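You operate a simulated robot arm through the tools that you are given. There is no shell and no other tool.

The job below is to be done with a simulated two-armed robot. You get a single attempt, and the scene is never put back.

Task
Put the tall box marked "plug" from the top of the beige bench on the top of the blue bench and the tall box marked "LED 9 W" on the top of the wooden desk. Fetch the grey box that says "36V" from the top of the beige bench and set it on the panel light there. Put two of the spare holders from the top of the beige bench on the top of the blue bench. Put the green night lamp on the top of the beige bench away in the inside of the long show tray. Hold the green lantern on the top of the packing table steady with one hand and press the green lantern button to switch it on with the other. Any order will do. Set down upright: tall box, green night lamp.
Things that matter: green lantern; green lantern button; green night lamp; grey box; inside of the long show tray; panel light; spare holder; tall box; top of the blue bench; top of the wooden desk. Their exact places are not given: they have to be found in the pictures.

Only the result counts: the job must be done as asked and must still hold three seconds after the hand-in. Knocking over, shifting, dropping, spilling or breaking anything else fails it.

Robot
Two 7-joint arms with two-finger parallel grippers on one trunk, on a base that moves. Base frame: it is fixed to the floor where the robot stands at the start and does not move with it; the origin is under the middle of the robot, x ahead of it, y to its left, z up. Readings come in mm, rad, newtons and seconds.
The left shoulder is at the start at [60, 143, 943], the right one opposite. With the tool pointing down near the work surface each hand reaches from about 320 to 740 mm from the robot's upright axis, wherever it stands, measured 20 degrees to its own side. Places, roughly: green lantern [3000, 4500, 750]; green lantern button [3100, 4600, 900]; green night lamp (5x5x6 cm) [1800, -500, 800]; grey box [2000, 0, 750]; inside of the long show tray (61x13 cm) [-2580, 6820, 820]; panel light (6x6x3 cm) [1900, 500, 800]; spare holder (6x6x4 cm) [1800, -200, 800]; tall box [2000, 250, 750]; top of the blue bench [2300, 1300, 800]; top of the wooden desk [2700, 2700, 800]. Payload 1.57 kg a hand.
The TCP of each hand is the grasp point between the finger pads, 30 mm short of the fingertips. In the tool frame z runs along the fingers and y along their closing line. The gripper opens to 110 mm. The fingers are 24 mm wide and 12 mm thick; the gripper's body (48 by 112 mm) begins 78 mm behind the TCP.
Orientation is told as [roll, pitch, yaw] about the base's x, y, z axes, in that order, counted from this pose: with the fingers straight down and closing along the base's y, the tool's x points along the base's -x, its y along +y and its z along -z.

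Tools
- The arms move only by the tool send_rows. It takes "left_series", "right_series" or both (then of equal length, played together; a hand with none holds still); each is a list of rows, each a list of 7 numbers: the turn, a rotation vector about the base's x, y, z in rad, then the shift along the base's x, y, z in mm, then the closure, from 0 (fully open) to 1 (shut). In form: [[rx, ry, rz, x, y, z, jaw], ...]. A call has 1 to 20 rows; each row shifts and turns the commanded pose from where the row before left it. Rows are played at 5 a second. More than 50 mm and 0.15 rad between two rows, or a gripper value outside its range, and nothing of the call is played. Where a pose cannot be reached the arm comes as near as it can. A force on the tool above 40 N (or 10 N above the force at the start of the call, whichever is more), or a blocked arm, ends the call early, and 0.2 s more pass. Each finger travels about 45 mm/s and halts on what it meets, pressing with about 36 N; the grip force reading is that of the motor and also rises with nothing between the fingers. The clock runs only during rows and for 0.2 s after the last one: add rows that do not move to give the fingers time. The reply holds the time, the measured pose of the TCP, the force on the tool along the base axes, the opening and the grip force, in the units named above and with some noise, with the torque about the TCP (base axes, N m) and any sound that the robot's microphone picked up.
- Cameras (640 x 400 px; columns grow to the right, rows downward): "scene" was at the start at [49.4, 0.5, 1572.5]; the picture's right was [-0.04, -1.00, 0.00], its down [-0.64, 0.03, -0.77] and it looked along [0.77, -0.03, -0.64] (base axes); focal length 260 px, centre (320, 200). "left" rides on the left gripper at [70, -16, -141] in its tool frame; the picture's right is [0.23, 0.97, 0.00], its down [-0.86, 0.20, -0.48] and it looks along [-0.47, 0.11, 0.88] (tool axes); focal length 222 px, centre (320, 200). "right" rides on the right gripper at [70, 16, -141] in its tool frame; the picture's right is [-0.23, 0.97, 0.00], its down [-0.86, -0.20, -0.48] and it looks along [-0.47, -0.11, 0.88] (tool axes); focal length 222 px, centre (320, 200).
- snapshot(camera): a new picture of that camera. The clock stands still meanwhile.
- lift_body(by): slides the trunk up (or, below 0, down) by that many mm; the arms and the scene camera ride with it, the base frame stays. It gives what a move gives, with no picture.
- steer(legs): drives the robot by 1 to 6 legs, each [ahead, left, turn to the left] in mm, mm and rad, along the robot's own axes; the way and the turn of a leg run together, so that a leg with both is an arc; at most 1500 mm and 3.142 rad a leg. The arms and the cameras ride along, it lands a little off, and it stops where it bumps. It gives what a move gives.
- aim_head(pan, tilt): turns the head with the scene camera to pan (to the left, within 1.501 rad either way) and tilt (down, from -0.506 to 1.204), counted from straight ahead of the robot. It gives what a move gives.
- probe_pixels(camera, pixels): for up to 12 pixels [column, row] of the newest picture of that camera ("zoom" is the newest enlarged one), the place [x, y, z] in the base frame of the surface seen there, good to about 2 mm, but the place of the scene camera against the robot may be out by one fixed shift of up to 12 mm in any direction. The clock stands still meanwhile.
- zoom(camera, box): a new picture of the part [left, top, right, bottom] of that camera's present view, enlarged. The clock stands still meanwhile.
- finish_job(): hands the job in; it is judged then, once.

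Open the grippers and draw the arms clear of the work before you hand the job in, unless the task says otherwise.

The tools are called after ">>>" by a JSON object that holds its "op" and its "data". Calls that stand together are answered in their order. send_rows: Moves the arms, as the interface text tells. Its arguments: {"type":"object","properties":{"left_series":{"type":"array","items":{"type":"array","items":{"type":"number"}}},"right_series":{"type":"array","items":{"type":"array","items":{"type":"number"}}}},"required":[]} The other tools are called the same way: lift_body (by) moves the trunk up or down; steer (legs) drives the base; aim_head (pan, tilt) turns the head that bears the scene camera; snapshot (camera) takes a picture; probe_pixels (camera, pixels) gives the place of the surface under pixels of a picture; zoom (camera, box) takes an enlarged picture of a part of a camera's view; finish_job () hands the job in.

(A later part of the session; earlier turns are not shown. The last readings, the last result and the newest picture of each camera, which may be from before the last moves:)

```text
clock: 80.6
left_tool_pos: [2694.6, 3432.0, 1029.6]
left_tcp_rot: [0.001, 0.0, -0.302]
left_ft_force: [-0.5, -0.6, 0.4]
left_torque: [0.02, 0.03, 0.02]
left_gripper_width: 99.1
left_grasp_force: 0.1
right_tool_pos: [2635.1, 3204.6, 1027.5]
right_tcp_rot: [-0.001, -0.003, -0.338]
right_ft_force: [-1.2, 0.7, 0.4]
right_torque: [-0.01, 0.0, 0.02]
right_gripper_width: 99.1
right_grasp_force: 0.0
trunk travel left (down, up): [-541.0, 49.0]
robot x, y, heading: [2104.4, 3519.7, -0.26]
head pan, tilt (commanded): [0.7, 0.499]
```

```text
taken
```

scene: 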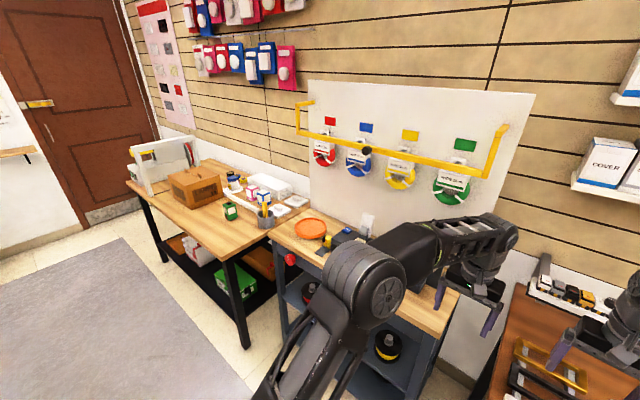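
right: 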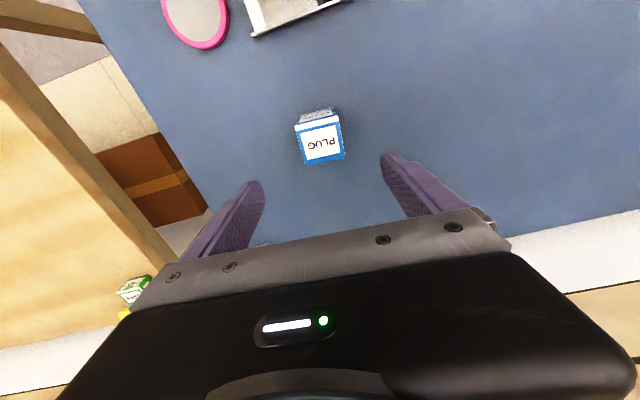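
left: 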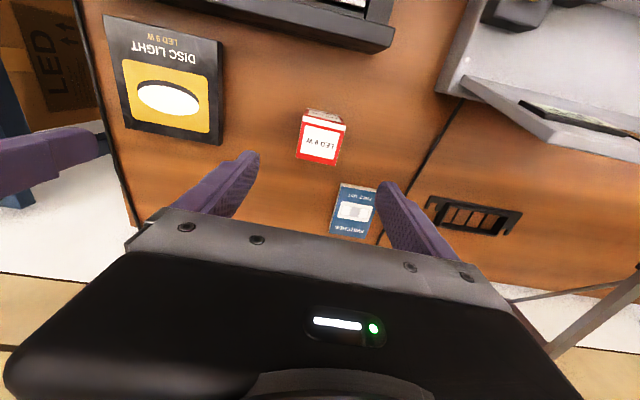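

The green lantern seems to be the small green thing at (230,210) on the far table. I zoom in and probe.

>>> {"op": "zoom", "data": {"camera": "scene", "box": [120, 130, 330, 270]}}

>>> {"op": "probe_pixels", "data": {"camera": "scene", "pixels": [[230, 210], [225, 258], [135, 185], [205, 185], [262, 215], [285, 170], [295, 262], [290, 215], [310, 228], [245, 345], [275, 235], [205, 210]]}}

```text
2.86 times, centred on (225, 200) of scene
```

zoom: 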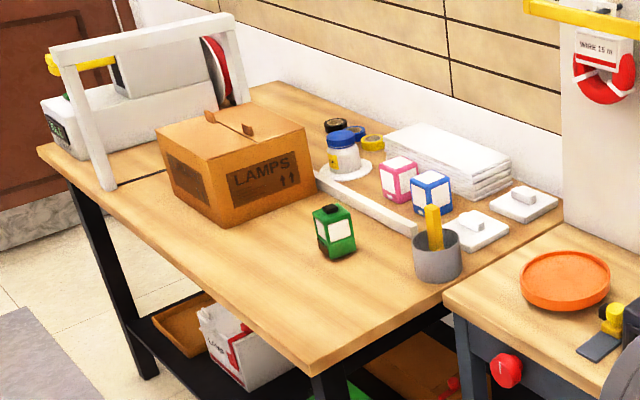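

```text
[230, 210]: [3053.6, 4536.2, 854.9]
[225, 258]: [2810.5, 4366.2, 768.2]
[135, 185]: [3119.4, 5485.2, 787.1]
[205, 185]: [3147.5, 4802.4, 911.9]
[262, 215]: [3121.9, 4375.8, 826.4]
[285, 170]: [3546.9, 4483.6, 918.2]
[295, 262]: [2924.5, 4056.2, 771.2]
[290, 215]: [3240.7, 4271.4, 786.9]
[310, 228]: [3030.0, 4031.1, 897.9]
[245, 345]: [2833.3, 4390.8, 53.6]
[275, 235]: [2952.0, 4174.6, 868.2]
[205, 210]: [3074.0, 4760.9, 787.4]
```

The green lantern stands at ≈(3054,4536) on the packing table (top z≈779). I check how far the tool panel with the yellow rail protrudes before driving past it.

>>> {"op": "probe_pixels", "data": {"camera": "scene", "pixels": [[300, 120], [400, 160], [490, 170], [505, 130], [440, 195], [435, 320], [285, 240], [365, 220], [345, 240], [420, 385]]}}

```text
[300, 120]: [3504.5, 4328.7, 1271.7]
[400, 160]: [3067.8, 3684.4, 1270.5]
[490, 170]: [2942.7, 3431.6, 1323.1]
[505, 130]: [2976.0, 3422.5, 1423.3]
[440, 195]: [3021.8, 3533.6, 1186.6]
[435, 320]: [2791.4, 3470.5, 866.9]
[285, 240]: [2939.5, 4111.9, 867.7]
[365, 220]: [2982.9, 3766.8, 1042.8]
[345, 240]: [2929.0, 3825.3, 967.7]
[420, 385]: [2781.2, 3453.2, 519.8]
```

The cart and panel stay beyond x≈2780 there; I back off 150 mm, drive left 1230 mm, and look at the lantern.

>>> {"op": "steer", "data": {"legs": [[-150, 0, 0], [0, 1230, 0]]}}

>>> {"op": "aim_head", "data": {"pan": 0.0, "tilt": 0.75}}

>>> {"op": "snapshot", "data": {"camera": "scene"}}

```text
clock: 87.9
left_tool_pos: [2876.0, 4674.6, 1028.9]
left_tcp_rot: [-0.001, 0.0, -0.305]
left_ft_force: [0.5, 0.1, 0.3]
left_torque: [-0.02, -0.02, 0.02]
left_gripper_width: 98.9
left_grasp_force: 0.1
right_tool_pos: [2813.7, 4447.2, 1026.9]
right_tcp_rot: [-0.001, -0.004, -0.341]
right_ft_force: [0.4, 0.1, 0.1]
right_torque: [0.0, 0.01, -0.01]
right_gripper_width: 99.1
right_grasp_force: 0.0
trunk travel left (down, up): [-541.0, 49.0]
robot x, y, heading: [2285.9, 4761.6, -0.266]
head pan, tilt (commanded): [0.7, 0.499]
```

```text
clock: 88.9
left_tool_pos: [2875.8, 4674.7, 1028.5]
left_tcp_rot: [0.0, 0.0, -0.307]
left_ft_force: [0.5, -0.3, 0.7]
left_torque: [-0.01, 0.01, -0.01]
left_gripper_width: 99.1
left_grasp_force: 0.0
right_tool_pos: [2814.9, 4448.0, 1028.0]
right_tcp_rot: [0.001, -0.002, -0.341]
right_ft_force: [0.0, 0.8, 1.1]
right_torque: [-0.01, 0.03, -0.01]
right_gripper_width: 98.7
right_grasp_force: 0.1
trunk travel left (down, up): [-541.0, 49.0]
robot x, y, heading: [2285.8, 4761.9, -0.262]
head pan, tilt (commanded): [0.0, 0.75]
```

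```text
taken
```

scene: 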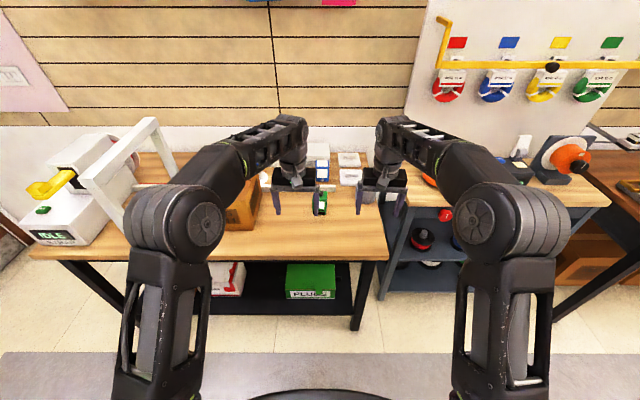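

The lantern shows at (322,200) between the hands. I zoom in for its shape and orientation.

>>> {"op": "zoom", "data": {"camera": "scene", "box": [220, 140, 400, 260]}}

>>> {"op": "snapshot", "data": {"camera": "left"}}

>>> {"op": "snapshot", "data": {"camera": "right"}}

```text
3.33 times, centred on (310, 200) of scene
```

zoom: 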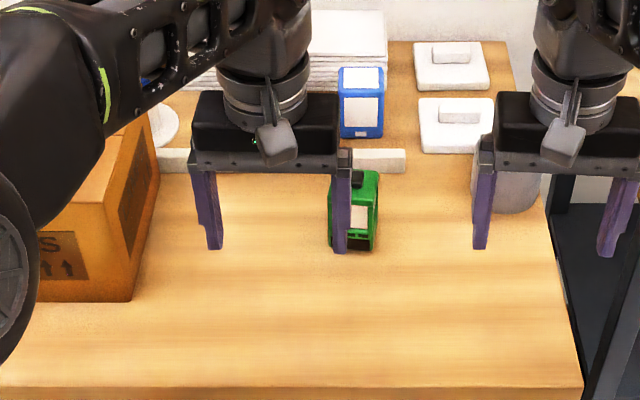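

```text
taken
```

left: 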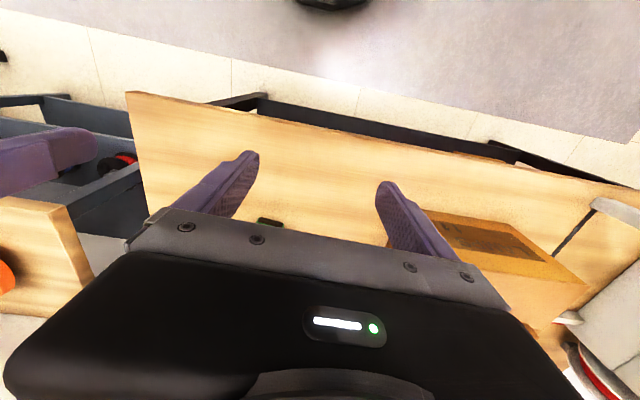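

```text
taken
```

right: 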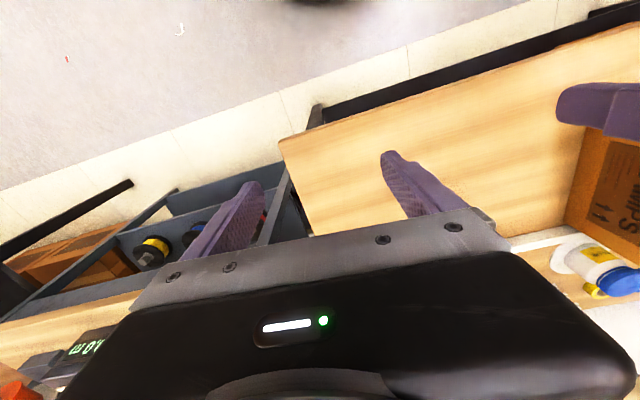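

I spread the hands apart, then drive forward 230 mm so the lantern lies ~570 mm ahead near the middle.

>>> {"op": "send_rows", "data": {"left_series": [[0, 0, 0, 10, 38, 0, 0.1], [0, 0, 0, 10, 38, 0, 0.1], [0, 0, 0, 10, 38, 0, 0.1], [0, 0, 0, 10, 38, 0, 0.1], [0, 0, 0, 0, 0, 0, 0.1]], "right_series": [[0, 0, 0, -4, -15, 0, 0.1], [0, 0, 0, -4, -15, 0, 0.1], [0, 0, 0, -4, -15, 0, 0.1], [0, 0, 0, -4, -15, 0, 0.1], [0, 0, 0, 0, 0, 0, 0.1]]}}

>>> {"op": "steer", "data": {"legs": [[230, 0, 0]]}}

>>> {"op": "snapshot", "data": {"camera": "scene"}}

>>> {"op": "zoom", "data": {"camera": "scene", "box": [270, 180, 370, 250]}}

>>> {"op": "snapshot", "data": {"camera": "right"}}

```text
clock: 90.1
left_tool_pos: [2914.7, 4827.2, 1029.6]
left_tcp_rot: [-0.001, -0.001, -0.305]
left_ft_force: [0.7, -0.7, 0.0]
left_torque: [0.01, 0.03, -0.02]
left_gripper_width: 99.0
left_grasp_force: 0.0
right_tool_pos: [2798.3, 4385.8, 1026.8]
right_tcp_rot: [0.001, -0.003, -0.343]
right_ft_force: [0.5, 0.4, 0.8]
right_torque: [-0.01, -0.03, -0.04]
right_gripper_width: 99.3
right_grasp_force: 0.1
trunk travel left (down, up): [-541.0, 49.0]
robot x, y, heading: [2286.7, 4765.3, -0.27]
head pan, tilt (commanded): [0.0, 0.75]
```

```text
clock: 91.9
left_tool_pos: [3138.4, 4766.2, 1028.2]
left_tcp_rot: [0.001, 0.001, -0.306]
left_ft_force: [1.1, 0.5, -0.2]
left_torque: [0.07, 0.05, 0.0]
left_gripper_width: 99.2
left_grasp_force: 0.2
right_tool_pos: [3021.7, 4326.0, 1028.9]
right_tcp_rot: [0.001, -0.001, -0.342]
right_ft_force: [0.0, -0.1, 0.1]
right_torque: [0.0, 0.0, 0.01]
right_gripper_width: 99.1
right_grasp_force: 0.1
trunk travel left (down, up): [-541.0, 49.0]
robot x, y, heading: [2506.1, 4707.5, -0.264]
head pan, tilt (commanded): [0.0, 0.75]
```

```text
taken
```

scene: 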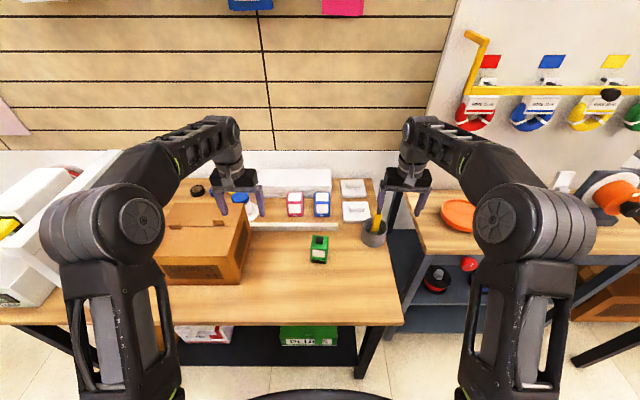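

```text
5.71 times, centred on (320, 215) of scene
```

zoom: 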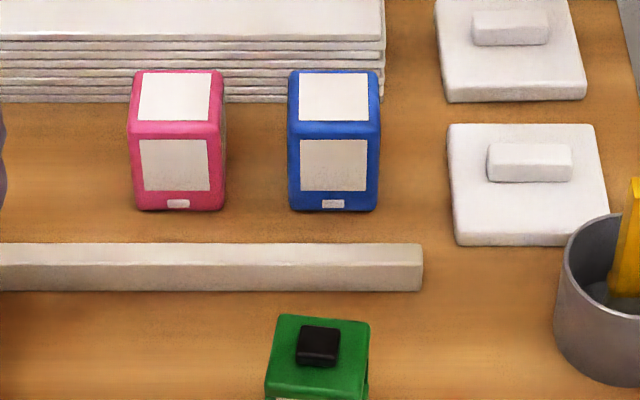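

```text
taken
```

right: 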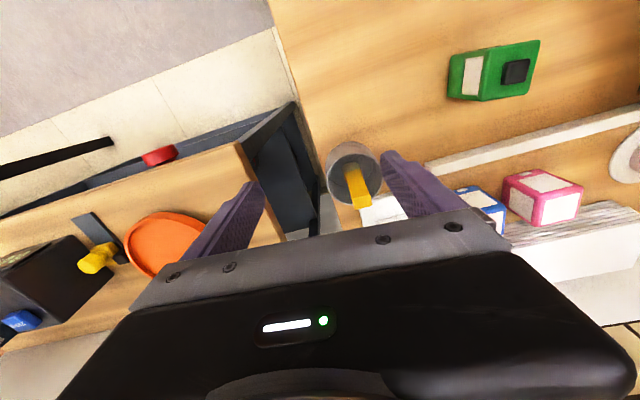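

In the right-hand view the lantern is at (495,72) with a black button at (516,71). I zoom and probe its top corners, button and sides.

>>> {"op": "zoom", "data": {"camera": "right", "box": [431, 30, 559, 110]}}

>>> {"op": "probe_pixels", "data": {"camera": "zoom", "pixels": [[420, 215], [380, 190], [460, 185], [390, 255], [450, 240], [300, 130], [535, 60], [485, 285], [265, 300], [140, 180], [200, 260], [330, 280]]}}

```text
5.00 times, centred on (495, 70) of right
```

zoom: 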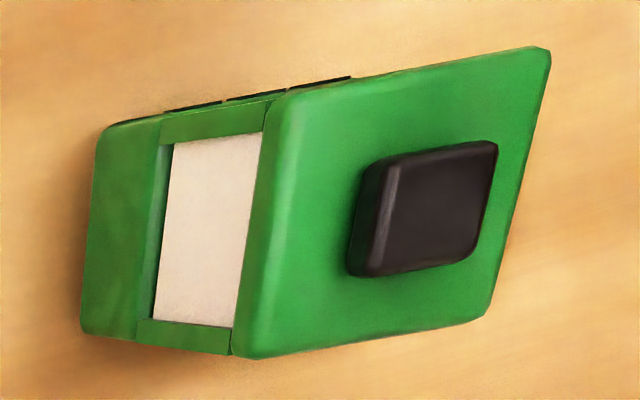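

```text
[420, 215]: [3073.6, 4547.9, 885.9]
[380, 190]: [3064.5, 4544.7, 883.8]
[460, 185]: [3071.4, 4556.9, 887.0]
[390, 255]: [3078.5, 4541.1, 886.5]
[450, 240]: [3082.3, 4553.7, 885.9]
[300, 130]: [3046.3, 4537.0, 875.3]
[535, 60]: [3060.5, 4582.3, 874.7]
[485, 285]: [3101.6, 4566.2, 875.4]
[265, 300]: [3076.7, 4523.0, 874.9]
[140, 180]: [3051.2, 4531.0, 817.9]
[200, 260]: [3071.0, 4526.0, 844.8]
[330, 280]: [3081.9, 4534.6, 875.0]
```

Lantern: top z 875, ~48 mm square, yaw≈-0.38, button centre ≈(3073.5,4549), top z 886. I check the LAMPS box edge and table height near it before bringing the left hand in.

>>> {"op": "probe_pixels", "data": {"camera": "scene", "pixels": [[247, 230], [240, 280], [232, 235], [249, 212], [300, 280], [318, 262], [340, 250], [310, 226], [270, 226], [375, 232]]}}

>>> {"op": "probe_pixels", "data": {"camera": "right", "pixels": [[430, 60], [495, 110], [560, 80], [450, 100], [465, 62], [350, 160]]}}

```text
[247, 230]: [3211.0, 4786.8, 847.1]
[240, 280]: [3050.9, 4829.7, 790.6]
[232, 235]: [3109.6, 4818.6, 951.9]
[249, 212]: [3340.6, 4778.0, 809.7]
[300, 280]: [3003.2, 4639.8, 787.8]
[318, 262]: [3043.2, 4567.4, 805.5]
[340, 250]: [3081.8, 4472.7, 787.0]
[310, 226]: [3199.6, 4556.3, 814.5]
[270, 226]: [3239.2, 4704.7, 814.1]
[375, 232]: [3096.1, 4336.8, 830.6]
```

```text
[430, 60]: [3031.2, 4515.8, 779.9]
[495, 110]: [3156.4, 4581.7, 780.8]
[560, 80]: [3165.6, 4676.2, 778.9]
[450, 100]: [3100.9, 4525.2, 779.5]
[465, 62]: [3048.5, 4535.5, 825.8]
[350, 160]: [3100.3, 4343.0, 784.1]
```

The way is clear (LAMPS box >200 mm left, stick ~100 mm behind). I move the left hand in front of the lantern at z≈1000 and tilt it 45° so the fingers point forward-down.

>>> {"op": "send_rows", "data": {"left_series": [[0, 0, -0.015, -31, -33, -6, 0], [0, 0, -0.015, -31, -33, -6, 0], [0, 0, -0.015, -32, -33, -6, 0], [0, 0, -0.015, -32, -33, -5, 0], [0, 0, -0.014, -32, -34, -5, 0], [-0.0485, -0.1215, 0, 0, 0, 0, 0], [-0.0485, -0.1215, 0, 0, 0, 0, 0], [-0.0485, -0.1215, 0, 0, 0, 0, 0], [-0.0485, -0.1215, 0, 0, 0, 0, 0], [-0.0485, -0.1215, 0, 0, 0, 0, 0], [-0.0485, -0.1215, 0, 0, 0, 0, 0], [0, 0, 0, 0, 0, 0, 0]]}}

>>> {"op": "snapshot", "data": {"camera": "scene"}}

>>> {"op": "snapshot", "data": {"camera": "left"}}

```text
clock: 94.5
left_tool_pos: [2978.7, 4601.6, 1001.6]
left_tcp_rot: [0.002, -0.785, -0.38]
left_ft_force: [-0.2, -0.2, -0.2]
left_torque: [-0.02, -0.02, 0.02]
left_gripper_width: 110.0
left_grasp_force: 0.1
right_tool_pos: [3021.0, 4326.0, 1027.9]
right_tcp_rot: [0.001, -0.004, -0.342]
right_ft_force: [0.3, -0.1, -0.3]
right_torque: [0.0, 0.01, -0.01]
right_gripper_width: 99.2
right_grasp_force: 0.1
trunk travel left (down, up): [-541.0, 49.0]
robot x, y, heading: [2511.4, 4702.1, -0.264]
head pan, tilt (commanded): [0.0, 0.75]
```

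```text
taken
```

scene: 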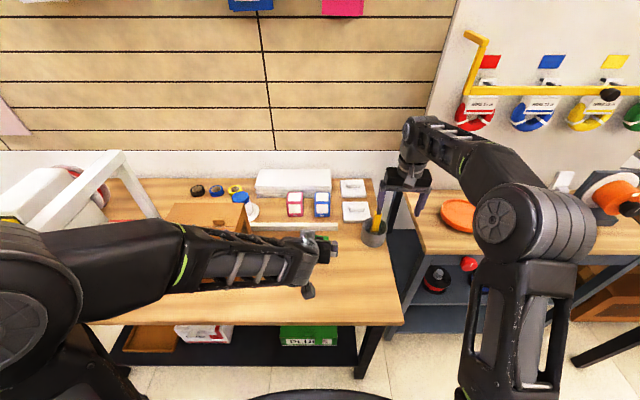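

```text
taken
```

left: 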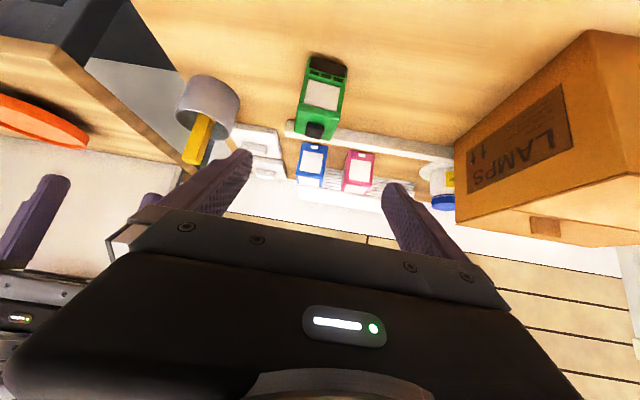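

The left hand is tilted 45° facing the lantern. The forearm now comes from the left, so I check its height above the LAMPS box before lowering.

>>> {"op": "probe_pixels", "data": {"camera": "scene", "pixels": [[60, 280], [120, 260], [170, 240], [190, 285], [240, 260], [290, 260], [170, 290], [210, 210], [320, 250], [308, 290]]}}

>>> {"op": "zoom", "data": {"camera": "left", "box": [270, 40, 398, 150]}}

>>> {"op": "probe_pixels", "data": {"camera": "left", "pixels": [[308, 60], [345, 65], [300, 100], [342, 108], [320, 95], [301, 133], [332, 136], [318, 129]]}}

```text
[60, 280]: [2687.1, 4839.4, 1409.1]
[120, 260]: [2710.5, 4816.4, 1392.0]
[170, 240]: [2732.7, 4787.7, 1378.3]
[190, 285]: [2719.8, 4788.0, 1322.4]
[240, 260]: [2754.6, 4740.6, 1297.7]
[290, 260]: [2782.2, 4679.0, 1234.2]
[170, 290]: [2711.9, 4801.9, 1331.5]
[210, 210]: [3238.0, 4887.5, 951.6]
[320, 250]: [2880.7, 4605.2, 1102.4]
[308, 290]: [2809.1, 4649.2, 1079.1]
```

```text
3.64 times, centred on (334, 95) of left
```

zoom: 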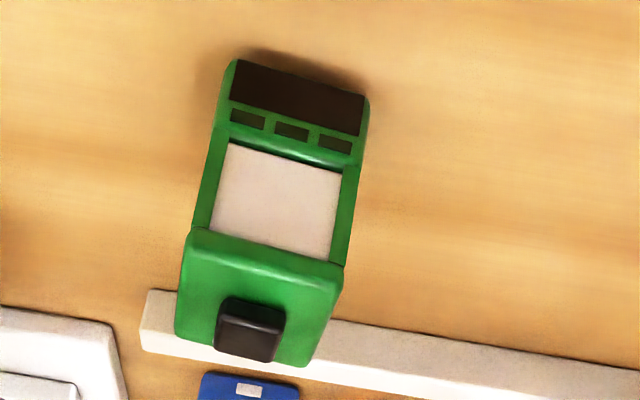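

```text
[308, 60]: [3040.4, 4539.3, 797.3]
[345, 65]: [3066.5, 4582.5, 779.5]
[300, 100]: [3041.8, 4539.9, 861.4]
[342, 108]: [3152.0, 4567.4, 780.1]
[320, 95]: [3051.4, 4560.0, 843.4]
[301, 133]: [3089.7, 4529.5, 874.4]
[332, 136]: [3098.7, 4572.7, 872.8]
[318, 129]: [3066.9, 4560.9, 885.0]
```

The forearm stays above z 1230, fine. I refine the lantern's geometry from this frontal view.

>>> {"op": "probe_pixels", "data": {"camera": "zoom", "pixels": [[195, 240], [336, 272], [303, 356], [182, 328], [240, 72], [360, 106], [228, 310], [282, 320], [270, 352], [225, 340], [255, 325], [250, 300]]}}

```text
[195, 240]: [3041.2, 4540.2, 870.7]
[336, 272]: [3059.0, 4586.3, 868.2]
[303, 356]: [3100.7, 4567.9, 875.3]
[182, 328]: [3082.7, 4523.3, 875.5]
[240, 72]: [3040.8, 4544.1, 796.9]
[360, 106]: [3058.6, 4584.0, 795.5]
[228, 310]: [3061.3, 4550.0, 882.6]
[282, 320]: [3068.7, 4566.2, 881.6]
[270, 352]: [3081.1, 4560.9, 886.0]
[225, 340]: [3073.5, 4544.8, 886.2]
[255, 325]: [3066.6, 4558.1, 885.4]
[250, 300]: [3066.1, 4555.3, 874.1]
```

Lantern centre ≈(3071,4554), width ~50 mm; button centre ≈(3071.5,4553.5). I go to a pre-grasp point 110 mm back along the approach line.

>>> {"op": "send_rows", "data": {"left_series": [[0, 0, 0, 7, -6, -31, 0], [0, 0, 0, 7, -6, -31, 0], [0, 0, 0, 6, -7, -32, 0], [0, 0, 0, 0, 0, 0, 0]]}}

>>> {"op": "snapshot", "data": {"camera": "left"}}

```text
clock: 95.5
left_tool_pos: [2999.7, 4581.5, 907.7]
left_tcp_rot: [-0.002, -0.785, -0.383]
left_ft_force: [-0.7, -0.3, -0.9]
left_torque: [0.03, -0.01, 0.02]
left_gripper_width: 110.0
left_grasp_force: 0.1
right_tool_pos: [3020.5, 4326.6, 1029.2]
right_tcp_rot: [0.001, -0.005, -0.342]
right_ft_force: [0.2, -0.7, 0.1]
right_torque: [-0.03, 0.03, -0.02]
right_gripper_width: 99.1
right_grasp_force: 0.0
trunk travel left (down, up): [-541.0, 49.0]
robot x, y, heading: [2507.4, 4702.4, -0.266]
head pan, tilt (commanded): [0.0, 0.75]
```

```text
taken
```

left: 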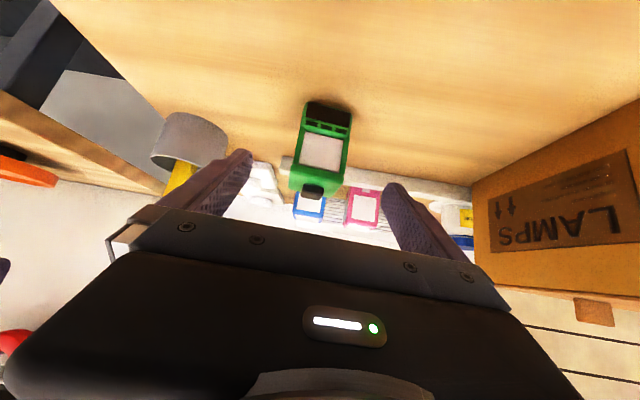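

The lantern lies centred between the open fingers. I advance 108 mm along the approach line.

>>> {"op": "send_rows", "data": {"left_series": [[0, 0, 0, 18, -7, -19.4, 0], [0, 0, 0, 18, -7, -19.4, 0], [0, 0, 0, 18, -7, -19.4, 0], [0, 0, 0, 17, -7, -18.5, 0], [0, 0, 0, 0, 0, 0, 0], [0, 0, 0, 0, 0, 0, 0]]}}

>>> {"op": "snapshot", "data": {"camera": "left"}}

>>> {"op": "snapshot", "data": {"camera": "scene"}}

```text
clock: 96.9
left_tool_pos: [3070.6, 4555.2, 831.2]
left_tcp_rot: [-0.001, -0.786, -0.38]
left_ft_force: [-0.2, 0.1, -0.6]
left_torque: [0.0, 0.0, -0.02]
left_gripper_width: 110.0
left_grasp_force: 0.0
right_tool_pos: [3021.0, 4325.9, 1027.7]
right_tcp_rot: [0.0, -0.002, -0.343]
right_ft_force: [0.2, 0.3, -0.8]
right_torque: [0.02, -0.01, -0.01]
right_gripper_width: 98.9
right_grasp_force: 0.1
trunk travel left (down, up): [-541.0, 49.0]
robot x, y, heading: [2509.9, 4703.7, -0.261]
head pan, tilt (commanded): [0.0, 0.75]
```

```text
taken
```

left: 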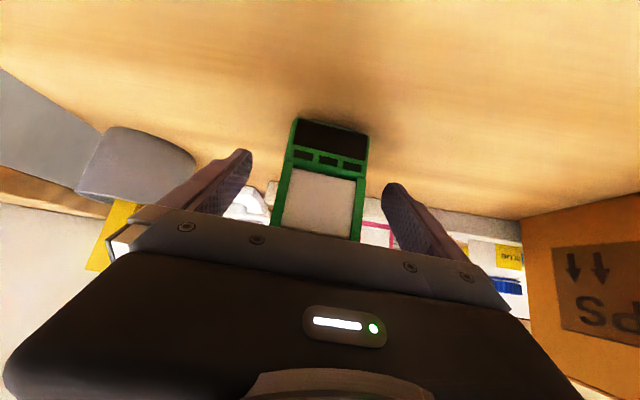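

```text
taken
```

scene: 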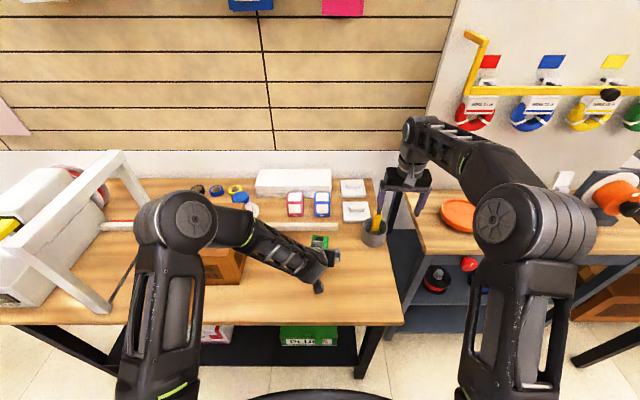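

The lantern is centred between the fingers. I close the left jaws to hold it.

>>> {"op": "send_rows", "data": {"left_series": [[0, 0, 0, 0, 0, 0, 1], [0, 0, 0, 0, 0, 0, 1], [0, 0, 0, 0, 0, 0, 1], [0, 0, 0, 0, 0, 0, 1], [0, 0, 0, 0, 0, 0, 1], [0, 0, 0, 0, 0, 0, 1]]}}

>>> {"op": "zoom", "data": {"camera": "scene", "box": [270, 210, 370, 290]}}

>>> {"op": "snapshot", "data": {"camera": "right"}}

```text
clock: 98.3
left_tool_pos: [3069.3, 4555.1, 830.1]
left_tcp_rot: [-0.001, -0.785, -0.382]
left_ft_force: [-0.6, -2.0, 0.9]
left_torque: [-0.1, 0.01, 0.02]
left_gripper_width: 55.8
left_grasp_force: 36.0
right_tool_pos: [3020.5, 4326.7, 1026.8]
right_tcp_rot: [0.0, -0.003, -0.342]
right_ft_force: [-0.2, 0.1, -0.3]
right_torque: [-0.01, -0.01, 0.05]
right_gripper_width: 98.9
right_grasp_force: 0.1
trunk travel left (down, up): [-541.0, 49.0]
robot x, y, heading: [2509.0, 4703.1, -0.262]
head pan, tilt (commanded): [0.0, 0.75]
```

```text
5.00 times, centred on (320, 250) of scene
```

zoom: 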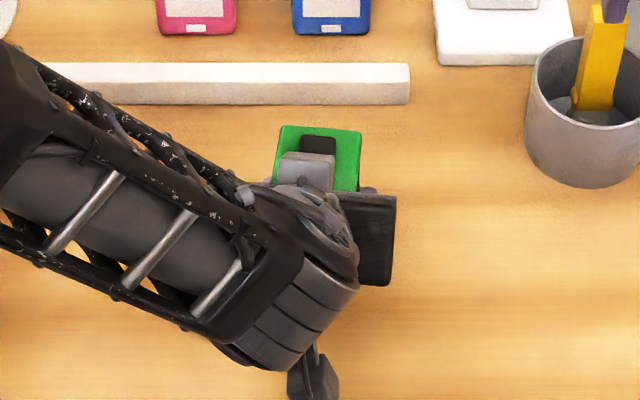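

```text
taken
```

right: 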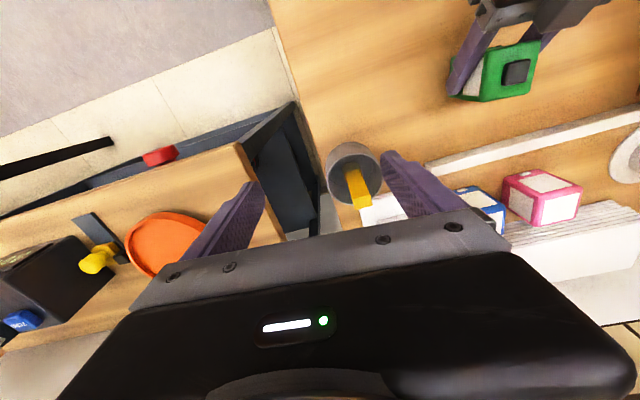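

The lantern is held (55.8 mm). In the scene zoom a grey wrist block at (305,168) appears near the button; I probe where it really is, and re-probe the button in the right view.

>>> {"op": "probe_pixels", "data": {"camera": "zoom", "pixels": [[305, 168], [330, 185], [285, 165], [318, 143], [370, 210], [340, 230], [300, 200], [320, 130]]}}

>>> {"op": "zoom", "data": {"camera": "right", "box": [440, 0, 600, 110]}}

```text
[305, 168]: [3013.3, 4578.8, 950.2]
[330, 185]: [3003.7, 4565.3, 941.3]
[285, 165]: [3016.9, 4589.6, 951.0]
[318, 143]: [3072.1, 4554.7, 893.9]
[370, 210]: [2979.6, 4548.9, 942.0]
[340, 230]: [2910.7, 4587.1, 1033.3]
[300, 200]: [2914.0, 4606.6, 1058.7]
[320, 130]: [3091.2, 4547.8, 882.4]
```

```text
3.64 times, centred on (520, 55) of right
```

zoom: 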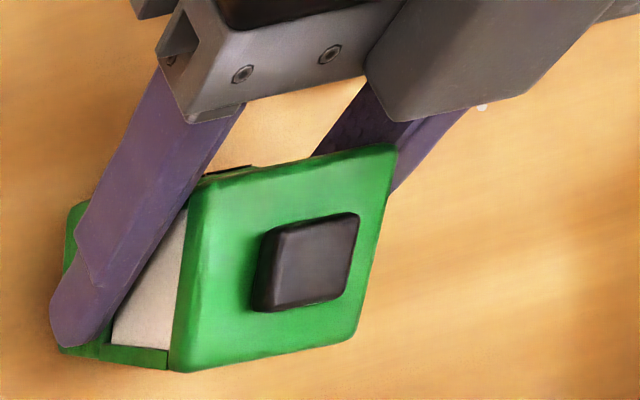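

The left wrist block sits ~50 mm on the robot side of the button and up to z≈945; the right closed fingers (±12 mm) will pass. I re-probe the button's top now.

>>> {"op": "probe_pixels", "data": {"camera": "zoom", "pixels": [[290, 232], [350, 220], [338, 290], [275, 303], [312, 262], [220, 300], [395, 118], [470, 106], [240, 115], [375, 170]]}}

```text
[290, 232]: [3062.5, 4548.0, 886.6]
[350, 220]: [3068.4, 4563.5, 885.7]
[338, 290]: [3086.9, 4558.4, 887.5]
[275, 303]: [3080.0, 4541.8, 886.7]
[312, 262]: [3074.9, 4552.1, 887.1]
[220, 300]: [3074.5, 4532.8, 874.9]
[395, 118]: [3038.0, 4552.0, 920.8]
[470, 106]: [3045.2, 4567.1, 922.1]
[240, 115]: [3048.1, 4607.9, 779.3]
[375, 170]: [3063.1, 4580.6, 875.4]
```

Button centre ≈(3074.5,4553), top 886.5; the left block's edge is 33 mm toward the robot. I close the right jaws and move it over the button (aimed 4 mm further from the robot) at z≈1010.

>>> {"op": "send_rows", "data": {"right_series": [[0, 0, 0, 0, 0, 0, 1], [0, 0, 0, 11, 37, -4, 1], [0, 0, 0, 11, 37, -4, 1], [0, 0, 0, 11, 38, -4, 1], [0, 0, 0, 11, 38, -3, 1], [0, 0, 0, 7, 38, -2, 1], [0, 0, 0, 6, 37, 0, 1], [0, 0, 0, 0, 0, 0, 1], [0, 0, 0, 0, 0, 0, 1]], "left_series": [[0, 0, 0, 0, 0, 0, 1], [0, 0, 0, 0, 0, 0, 1], [0, 0, 0, 0, 0, 0, 1], [0, 0, 0, 0, 0, 0, 1], [0, 0, 0, 0, 0, 0, 1], [0, 0, 0, 0, 0, 0, 1], [0, 0, 0, 0, 0, 0, 1], [0, 0, 0, 0, 0, 0, 1], [0, 0, 0, 0, 0, 0, 1]]}}

>>> {"op": "snapshot", "data": {"camera": "right"}}

>>> {"op": "snapshot", "data": {"camera": "scene"}}

```text
clock: 100.3
left_tool_pos: [3069.5, 4555.0, 831.7]
left_tcp_rot: [-0.001, -0.785, -0.381]
left_ft_force: [0.1, 0.4, 4.0]
left_torque: [-0.07, 0.08, -0.05]
left_gripper_width: 56.3
left_grasp_force: 36.2
right_tool_pos: [3080.5, 4552.2, 1011.0]
right_tcp_rot: [-0.002, -0.003, -0.343]
right_ft_force: [0.6, 0.7, 0.4]
right_torque: [-0.01, 0.03, -0.02]
right_gripper_width: 0.0
right_grasp_force: 21.4
trunk travel left (down, up): [-541.0, 49.0]
robot x, y, heading: [2511.3, 4702.0, -0.262]
head pan, tilt (commanded): [0.0, 0.75]
```

```text
taken
```

right: 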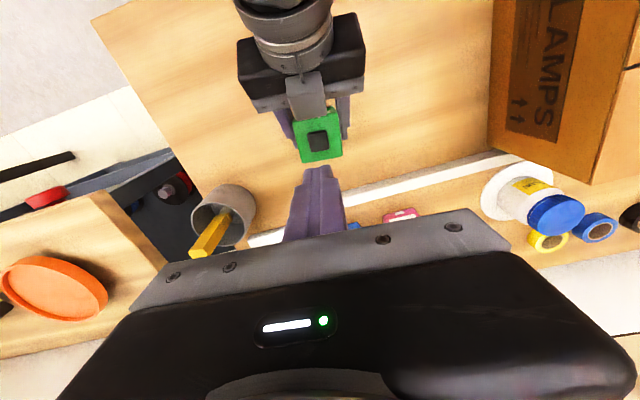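

```text
taken
```

scene: 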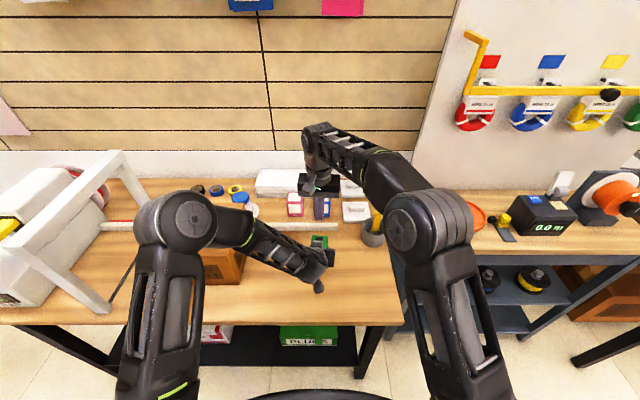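

I verify the button's place from this closer view, and check the other parts near the descent path.

>>> {"op": "zoom", "data": {"camera": "right", "box": [256, 90, 384, 170]}}

>>> {"op": "probe_pixels", "data": {"camera": "zoom", "pixels": [[280, 225], [340, 215], [345, 290], [285, 300], [312, 255], [290, 135], [240, 110], [345, 130]]}}

```text
5.00 times, centred on (320, 130) of right
```

zoom: 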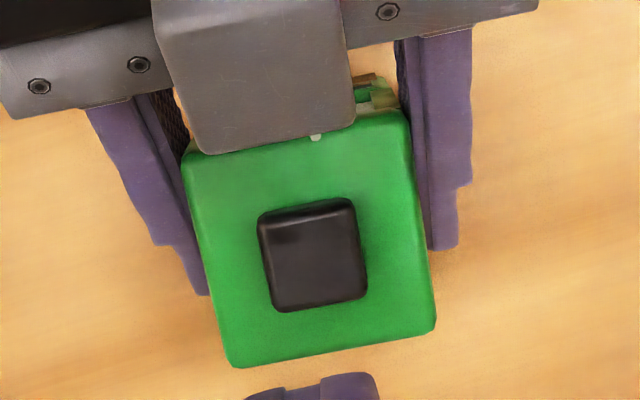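

```text
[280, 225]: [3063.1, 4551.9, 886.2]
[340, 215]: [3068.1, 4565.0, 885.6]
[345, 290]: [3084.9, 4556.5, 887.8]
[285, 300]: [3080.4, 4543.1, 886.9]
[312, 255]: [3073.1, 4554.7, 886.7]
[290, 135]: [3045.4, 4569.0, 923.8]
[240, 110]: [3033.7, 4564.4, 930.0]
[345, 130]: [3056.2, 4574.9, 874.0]
```

Button confirmed at ≈(3074,4554), top 886.5. I descend so that the closed tips are ~4 mm above it.

>>> {"op": "send_rows", "data": {"right_series": [[0, 0, 0, -3, 1, -40, 1], [0, 0, 0, 0, 0, -35, 1], [0, 0, 0, 0, 0, -15, 1], [0, 0, 0, 0, 0, 0, 1]], "left_series": [[0, 0, 0, 0, 0, 0, 1], [0, 0, 0, 0, 0, 0, 1], [0, 0, 0, 0, 0, 0, 1], [0, 0, 0, 0, 0, 0, 1]]}}

>>> {"op": "snapshot", "data": {"camera": "right"}}

```text
clock: 101.3
left_tool_pos: [3070.6, 4553.9, 831.7]
left_tcp_rot: [-0.001, -0.785, -0.381]
left_ft_force: [-0.8, 0.8, 3.6]
left_torque: [-0.04, 0.07, 0.03]
left_gripper_width: 55.8
left_grasp_force: 36.0
right_tool_pos: [3076.7, 4552.2, 921.7]
right_tcp_rot: [0.001, -0.002, -0.344]
right_ft_force: [0.0, 0.7, 0.1]
right_torque: [0.02, -0.01, 0.02]
right_gripper_width: 0.0
right_grasp_force: 22.3
trunk travel left (down, up): [-541.0, 49.0]
robot x, y, heading: [2508.5, 4709.1, -0.266]
head pan, tilt (commanded): [0.0, 0.75]
```

```text
taken
```

right: 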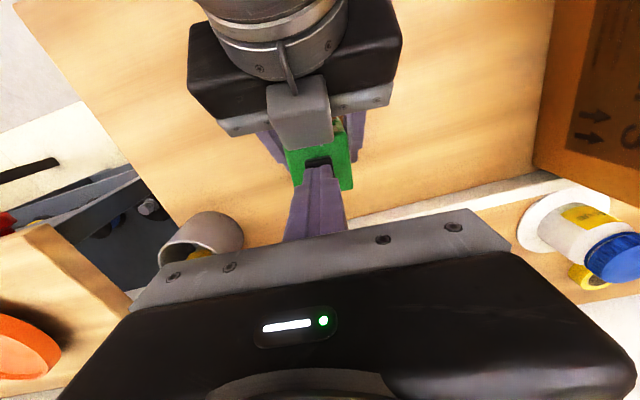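

The closed tips hover right over the button. I press down in small steps, watching force and sound.

>>> {"op": "send_rows", "data": {"right_series": [[0, 0, 0, 0, 0, -2, 1], [0, 0, 0, 0, 0, -2, 1], [0, 0, 0, 0, 0, -1.5, 1], [0, 0, 0, 0, 0, -1, 1], [0, 0, 0, 0, 0, -1, 1], [0, 0, 0, 0, 0, 0, 1]], "left_series": [[0, 0, 0, 0, 0, 0, 1], [0, 0, 0, 0, 0, 0, 1], [0, 0, 0, 0, 0, 0, 1], [0, 0, 0, 0, 0, 0, 1], [0, 0, 0, 0, 0, 0, 1], [0, 0, 0, 0, 0, 0, 1]]}}

```text
clock: 102.7
left_tool_pos: [3069.2, 4555.8, 832.4]
left_tcp_rot: [0.0, -0.786, -0.381]
left_ft_force: [0.4, 0.4, 2.6]
left_torque: [0.05, 0.07, 0.04]
left_gripper_width: 56.0
left_grasp_force: 36.1
right_tool_pos: [3075.9, 4551.8, 913.9]
right_tcp_rot: [0.001, -0.004, -0.342]
right_ft_force: [-0.6, 0.3, 1.0]
right_torque: [0.02, 0.05, 0.01]
right_gripper_width: 0.1
right_grasp_force: 21.1
trunk travel left (down, up): [-541.0, 49.0]
robot x, y, heading: [2508.8, 4704.9, -0.263]
head pan, tilt (commanded): [0.0, 0.75]
heard: click
```

A click was heard at tip depth ≈2.6 mm. I raise the right hand and look whether the lantern is lit.

>>> {"op": "send_rows", "data": {"right_series": [[0, 0, 0, 0, 0, 15, 1], [0, 0, 0, 0, 0, 40, 1], [0, 0, 0, 0, 0, 45, 1], [0, 0, 0, 0, 0, 0, 1]], "left_series": [[0, 0, 0, 0, 0, 0, 1], [0, 0, 0, 0, 0, 0, 1], [0, 0, 0, 0, 0, 0, 1], [0, 0, 0, 0, 0, 0, 1]]}}

>>> {"op": "snapshot", "data": {"camera": "right"}}

>>> {"op": "snapshot", "data": {"camera": "left"}}

```text
clock: 103.7
left_tool_pos: [3069.9, 4556.2, 831.6]
left_tcp_rot: [0.0, -0.785, -0.38]
left_ft_force: [-0.2, 2.3, 3.1]
left_torque: [0.04, 0.0, 0.01]
left_gripper_width: 56.1
left_grasp_force: 35.9
right_tool_pos: [3075.2, 4553.5, 1014.4]
right_tcp_rot: [0.0, -0.004, -0.341]
right_ft_force: [0.5, 0.0, -0.2]
right_torque: [0.02, 0.0, 0.0]
right_gripper_width: 0.1
right_grasp_force: 21.1
trunk travel left (down, up): [-541.0, 49.0]
robot x, y, heading: [2506.6, 4704.2, -0.263]
head pan, tilt (commanded): [0.0, 0.75]
```

```text
taken
```

right: 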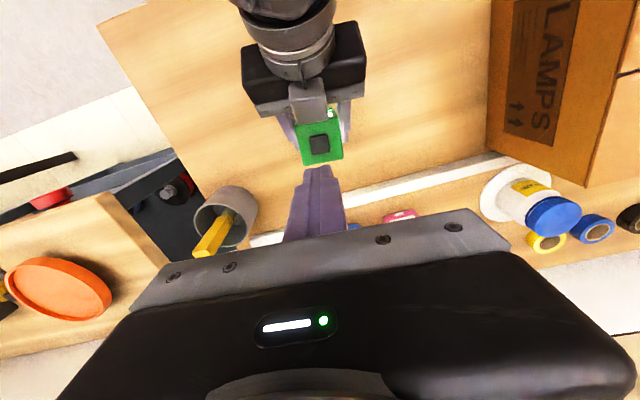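

```text
taken
```

left: 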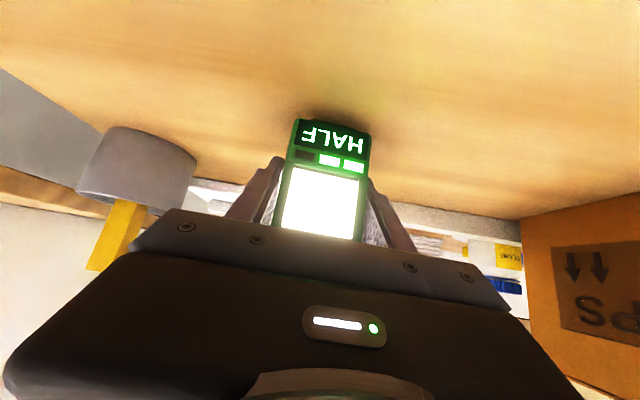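

The lantern is lit, display reads "HALF" with some indicator squares lit. I zoom in on the display to understand the mode.

>>> {"op": "zoom", "data": {"camera": "left", "box": [270, 105, 398, 245]}}

```text
2.86 times, centred on (334, 175) of left
```

zoom: 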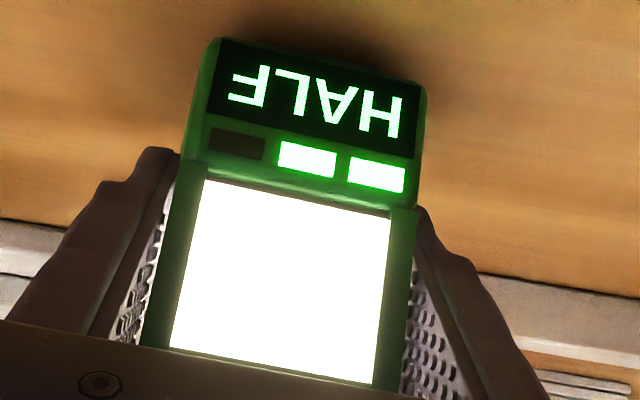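

The lantern is lit after one click (OFF → HALF), so it's switched on. I move the right hand away to the right, then open the left hand.

>>> {"op": "send_rows", "data": {"right_series": [[0, 0, 0, -9, -36, 3, 1], [0, 0, 0, -9, -38, 3, 1], [0, 0, 0, -9, -38, 3, 1], [0, 0, 0, -9, -38, 3, 0.5], [0, 0, 0, -9, -38, 0, 0.1], [0, 0, 0, -9, -38, 0, 0.1], [0, 0, 0, 0, 0, 0, 0.1]], "left_series": [[0, 0, 0, 0, 0, 0, 1], [0, 0, 0, 0, 0, 0, 1], [0, 0, 0, 0, 0, 0, 1], [0, 0, 0, 0, 0, 0, 1], [0, 0, 0, 0, 0, 0, 1], [0, 0, 0, 0, 0, 0, 1], [0, 0, 0, 0, 0, 0, 1]]}}

>>> {"op": "send_rows", "data": {"left_series": [[0, 0, 0, 0, 0, 0, 0.48], [0, 0, 0, 0, 0, 0, 0.4], [0, 0, 0, 0, 0, 0, 0.2], [0, 0, 0, 0, 0, 0, 0], [0, 0, 0, 0, 0, 0, 0], [0, 0, 0, 0, 0, 0, 0]]}}

>>> {"op": "snapshot", "data": {"camera": "left"}}

```text
clock: 105.3
left_tool_pos: [3070.0, 4554.7, 832.7]
left_tcp_rot: [0.0, -0.785, -0.379]
left_ft_force: [-0.1, 2.3, 3.2]
left_torque: [0.0, 0.04, -0.08]
left_gripper_width: 55.9
left_grasp_force: 36.0
right_tool_pos: [3022.2, 4323.5, 1026.4]
right_tcp_rot: [-0.001, -0.005, -0.342]
right_ft_force: [-0.1, -0.2, 0.1]
right_torque: [0.03, 0.01, -0.01]
right_gripper_width: 84.0
right_grasp_force: 0.0
trunk travel left (down, up): [-541.0, 49.0]
robot x, y, heading: [2507.6, 4704.2, -0.261]
head pan, tilt (commanded): [0.0, 0.75]
```

```text
clock: 106.7
left_tool_pos: [3069.3, 4554.6, 830.6]
left_tcp_rot: [-0.001, -0.786, -0.381]
left_ft_force: [0.8, -0.5, -1.1]
left_torque: [0.01, -0.01, 0.02]
left_gripper_width: 110.2
left_grasp_force: 0.0
right_tool_pos: [3021.4, 4325.5, 1025.7]
right_tcp_rot: [0.001, -0.004, -0.343]
right_ft_force: [0.0, 0.8, -0.4]
right_torque: [0.0, 0.0, 0.0]
right_gripper_width: 99.1
right_grasp_force: 0.0
trunk travel left (down, up): [-541.0, 49.0]
robot x, y, heading: [2508.6, 4705.2, -0.26]
head pan, tilt (commanded): [0.0, 0.75]
```

```text
taken
```

left: 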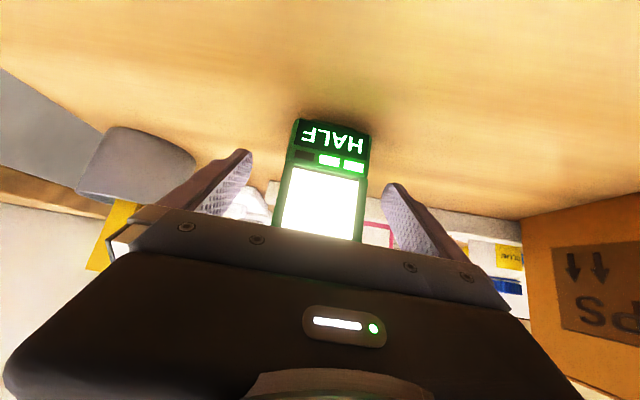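

The lantern stays lit and in place. I retreat the left hand along its approach line, raise it and turn it back to vertical.

>>> {"op": "send_rows", "data": {"left_series": [[0, 0, 0, -18, 7, 19.4, 0], [0, 0, 0, -18, 7, 19.4, 0], [0, 0, 0, -18, 7, 19.4, 0], [0, 0, 0, -18, 7, 19.4, 0], [0, 0, 0, -5, 5, 45, 0], [0, 0, 0, -5, 5, 45, 0], [0.0485, 0.1215, 0, 0, 10, 10, 0], [0.0485, 0.1215, 0, 0, 20, 10, 0], [0.0485, 0.1215, 0, 0, 20, 0, 0], [0.0485, 0.1215, 0, 0, 20, 0, 0], [0.0485, 0.1215, 0, 0, 20, 0, 0], [0.0485, 0.1215, 0, 0, 20, 0, 0], [0, 0, 0.1, 0, 20, 0, 0], [0, 0, 0, 0, 0, 0, 0]]}}

>>> {"op": "snapshot", "data": {"camera": "scene"}}

```text
clock: 109.7
left_tool_pos: [2987.8, 4720.1, 1020.3]
left_tcp_rot: [-0.001, 0.001, -0.28]
left_ft_force: [-0.6, 0.3, -0.1]
left_torque: [-0.02, 0.02, 0.0]
left_gripper_width: 109.7
left_grasp_force: 0.0
right_tool_pos: [3021.8, 4325.2, 1025.5]
right_tcp_rot: [0.001, -0.001, -0.342]
right_ft_force: [-0.3, 0.1, -0.1]
right_torque: [0.0, 0.0, 0.02]
right_gripper_width: 98.8
right_grasp_force: 0.0
trunk travel left (down, up): [-541.0, 49.0]
robot x, y, heading: [2508.3, 4702.9, -0.269]
head pan, tilt (commanded): [0.0, 0.75]
```

```text
taken
```

scene: 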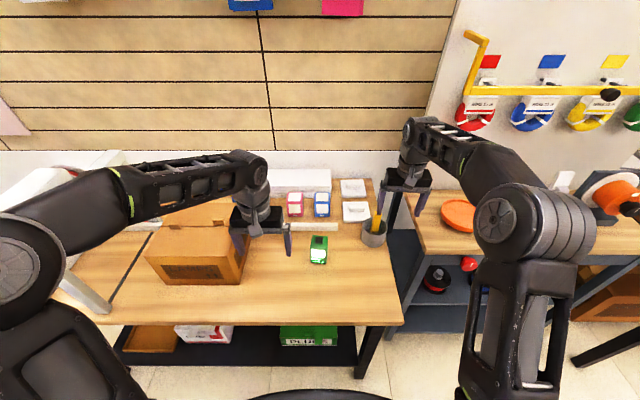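

The lantern stands lit. I drive back to the beige bench for the holders: back off 250 mm, then right along the aisle.

>>> {"op": "steer", "data": {"legs": [[-250, 0, 0], [0, -1500, 0], [0, -1500, 0]]}}

>>> {"op": "aim_head", "data": {"pan": -0.3, "tilt": 0.75}}

>>> {"op": "snapshot", "data": {"camera": "scene"}}

```text
clock: 125.5
left_tool_pos: [1970.5, 1890.0, 1019.1]
left_tcp_rot: [0.002, 0.0, -0.274]
left_ft_force: [1.2, -0.6, -1.0]
left_torque: [0.05, 0.04, 0.01]
left_gripper_width: 109.9
left_grasp_force: 0.0
right_tool_pos: [2008.1, 1493.8, 1024.7]
right_tcp_rot: [-0.001, -0.003, -0.335]
right_ft_force: [-0.1, 0.3, 0.4]
right_torque: [0.02, 0.01, -0.02]
right_gripper_width: 98.9
right_grasp_force: 0.0
trunk travel left (down, up): [-541.0, 49.0]
robot x, y, heading: [1494.0, 1869.0, -0.257]
head pan, tilt (commanded): [0.0, 0.75]
```

```text
clock: 126.3
left_tool_pos: [1970.9, 1890.1, 1019.2]
left_tcp_rot: [-0.001, 0.0, -0.273]
left_ft_force: [0.0, 0.2, 0.5]
left_torque: [-0.03, -0.01, 0.01]
left_gripper_width: 109.9
left_grasp_force: 0.0
right_tool_pos: [2008.9, 1495.1, 1025.0]
right_tcp_rot: [-0.001, -0.003, -0.334]
right_ft_force: [-0.2, -0.2, -0.1]
right_torque: [0.02, 0.0, 0.0]
right_gripper_width: 98.8
right_grasp_force: 0.0
trunk travel left (down, up): [-541.0, 49.0]
robot x, y, heading: [1494.1, 1868.5, -0.263]
head pan, tilt (commanded): [-0.3, 0.75]
```

```text
taken
```

scene: 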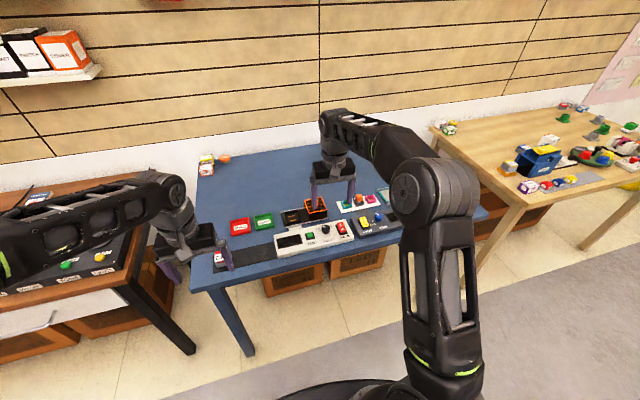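

I continue right to the beige bench and stop before going forward.

>>> {"op": "steer", "data": {"legs": [[0, -1500, 0], [0, -400, 0]]}}

```text
clock: 135.8
left_tool_pos: [1539.1, 77.5, 1019.5]
left_tcp_rot: [0.0, 0.0, -0.229]
left_ft_force: [0.4, -0.5, 0.5]
left_torque: [0.05, 0.01, -0.02]
left_gripper_width: 109.9
left_grasp_force: 0.0
right_tool_pos: [1594.3, -315.8, 1025.4]
right_tcp_rot: [0.0, -0.003, -0.291]
right_ft_force: [-0.8, -0.1, 0.9]
right_torque: [-0.01, 0.0, 0.01]
right_gripper_width: 99.0
right_grasp_force: 0.1
trunk travel left (down, up): [-541.0, 49.0]
robot x, y, heading: [1061.8, 38.3, -0.208]
head pan, tilt (commanded): [-0.3, 0.75]
```

Heading drifted to ≈-0.215; I correct by -0.05 rad, then go forward 275 mm.

>>> {"op": "steer", "data": {"legs": [[0, 0, -0.05], [270, -15, 0]]}}

>>> {"op": "aim_head", "data": {"pan": 0.0, "tilt": 1.0}}

>>> {"op": "snapshot", "data": {"camera": "scene"}}

>>> {"op": "snapshot", "data": {"camera": "right"}}

```text
clock: 138.1
left_tool_pos: [1795.8, -30.6, 1019.5]
left_tcp_rot: [0.001, -0.001, -0.278]
left_ft_force: [0.4, 0.7, -0.3]
left_torque: [-0.02, 0.0, 0.0]
left_gripper_width: 109.8
left_grasp_force: 0.0
right_tool_pos: [1831.9, -426.4, 1024.4]
right_tcp_rot: [0.001, -0.001, -0.341]
right_ft_force: [0.4, -0.1, 0.2]
right_torque: [-0.01, 0.05, 0.05]
right_gripper_width: 99.0
right_grasp_force: 0.0
trunk travel left (down, up): [-541.0, 49.0]
robot x, y, heading: [1318.3, -47.0, -0.264]
head pan, tilt (commanded): [-0.3, 0.75]
```

```text
clock: 138.9
left_tool_pos: [1797.2, -30.9, 1019.7]
left_tcp_rot: [-0.001, 0.0, -0.278]
left_ft_force: [0.1, 0.2, -0.6]
left_torque: [0.01, 0.0, -0.06]
left_gripper_width: 110.0
left_grasp_force: 0.0
right_tool_pos: [1830.5, -426.2, 1025.3]
right_tcp_rot: [0.0, -0.004, -0.343]
right_ft_force: [-0.3, 0.5, 0.4]
right_torque: [0.0, -0.02, 0.02]
right_gripper_width: 99.0
right_grasp_force: 0.0
trunk travel left (down, up): [-541.0, 49.0]
robot x, y, heading: [1316.2, -42.5, -0.262]
head pan, tilt (commanded): [0.0, 1.0]
```

```text
taken
```

scene: 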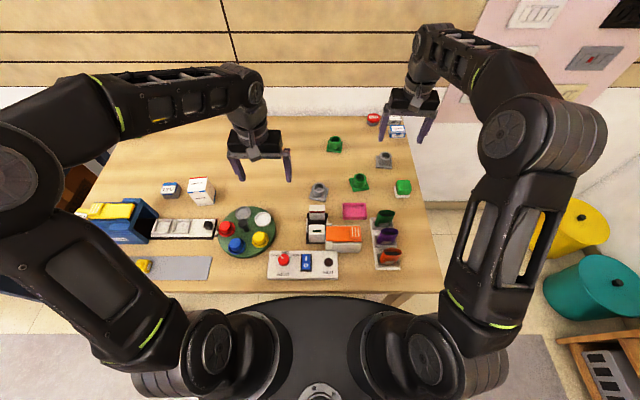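

```text
taken
```

right: 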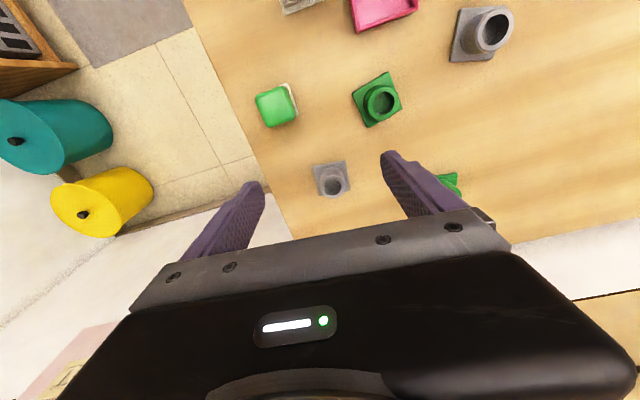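

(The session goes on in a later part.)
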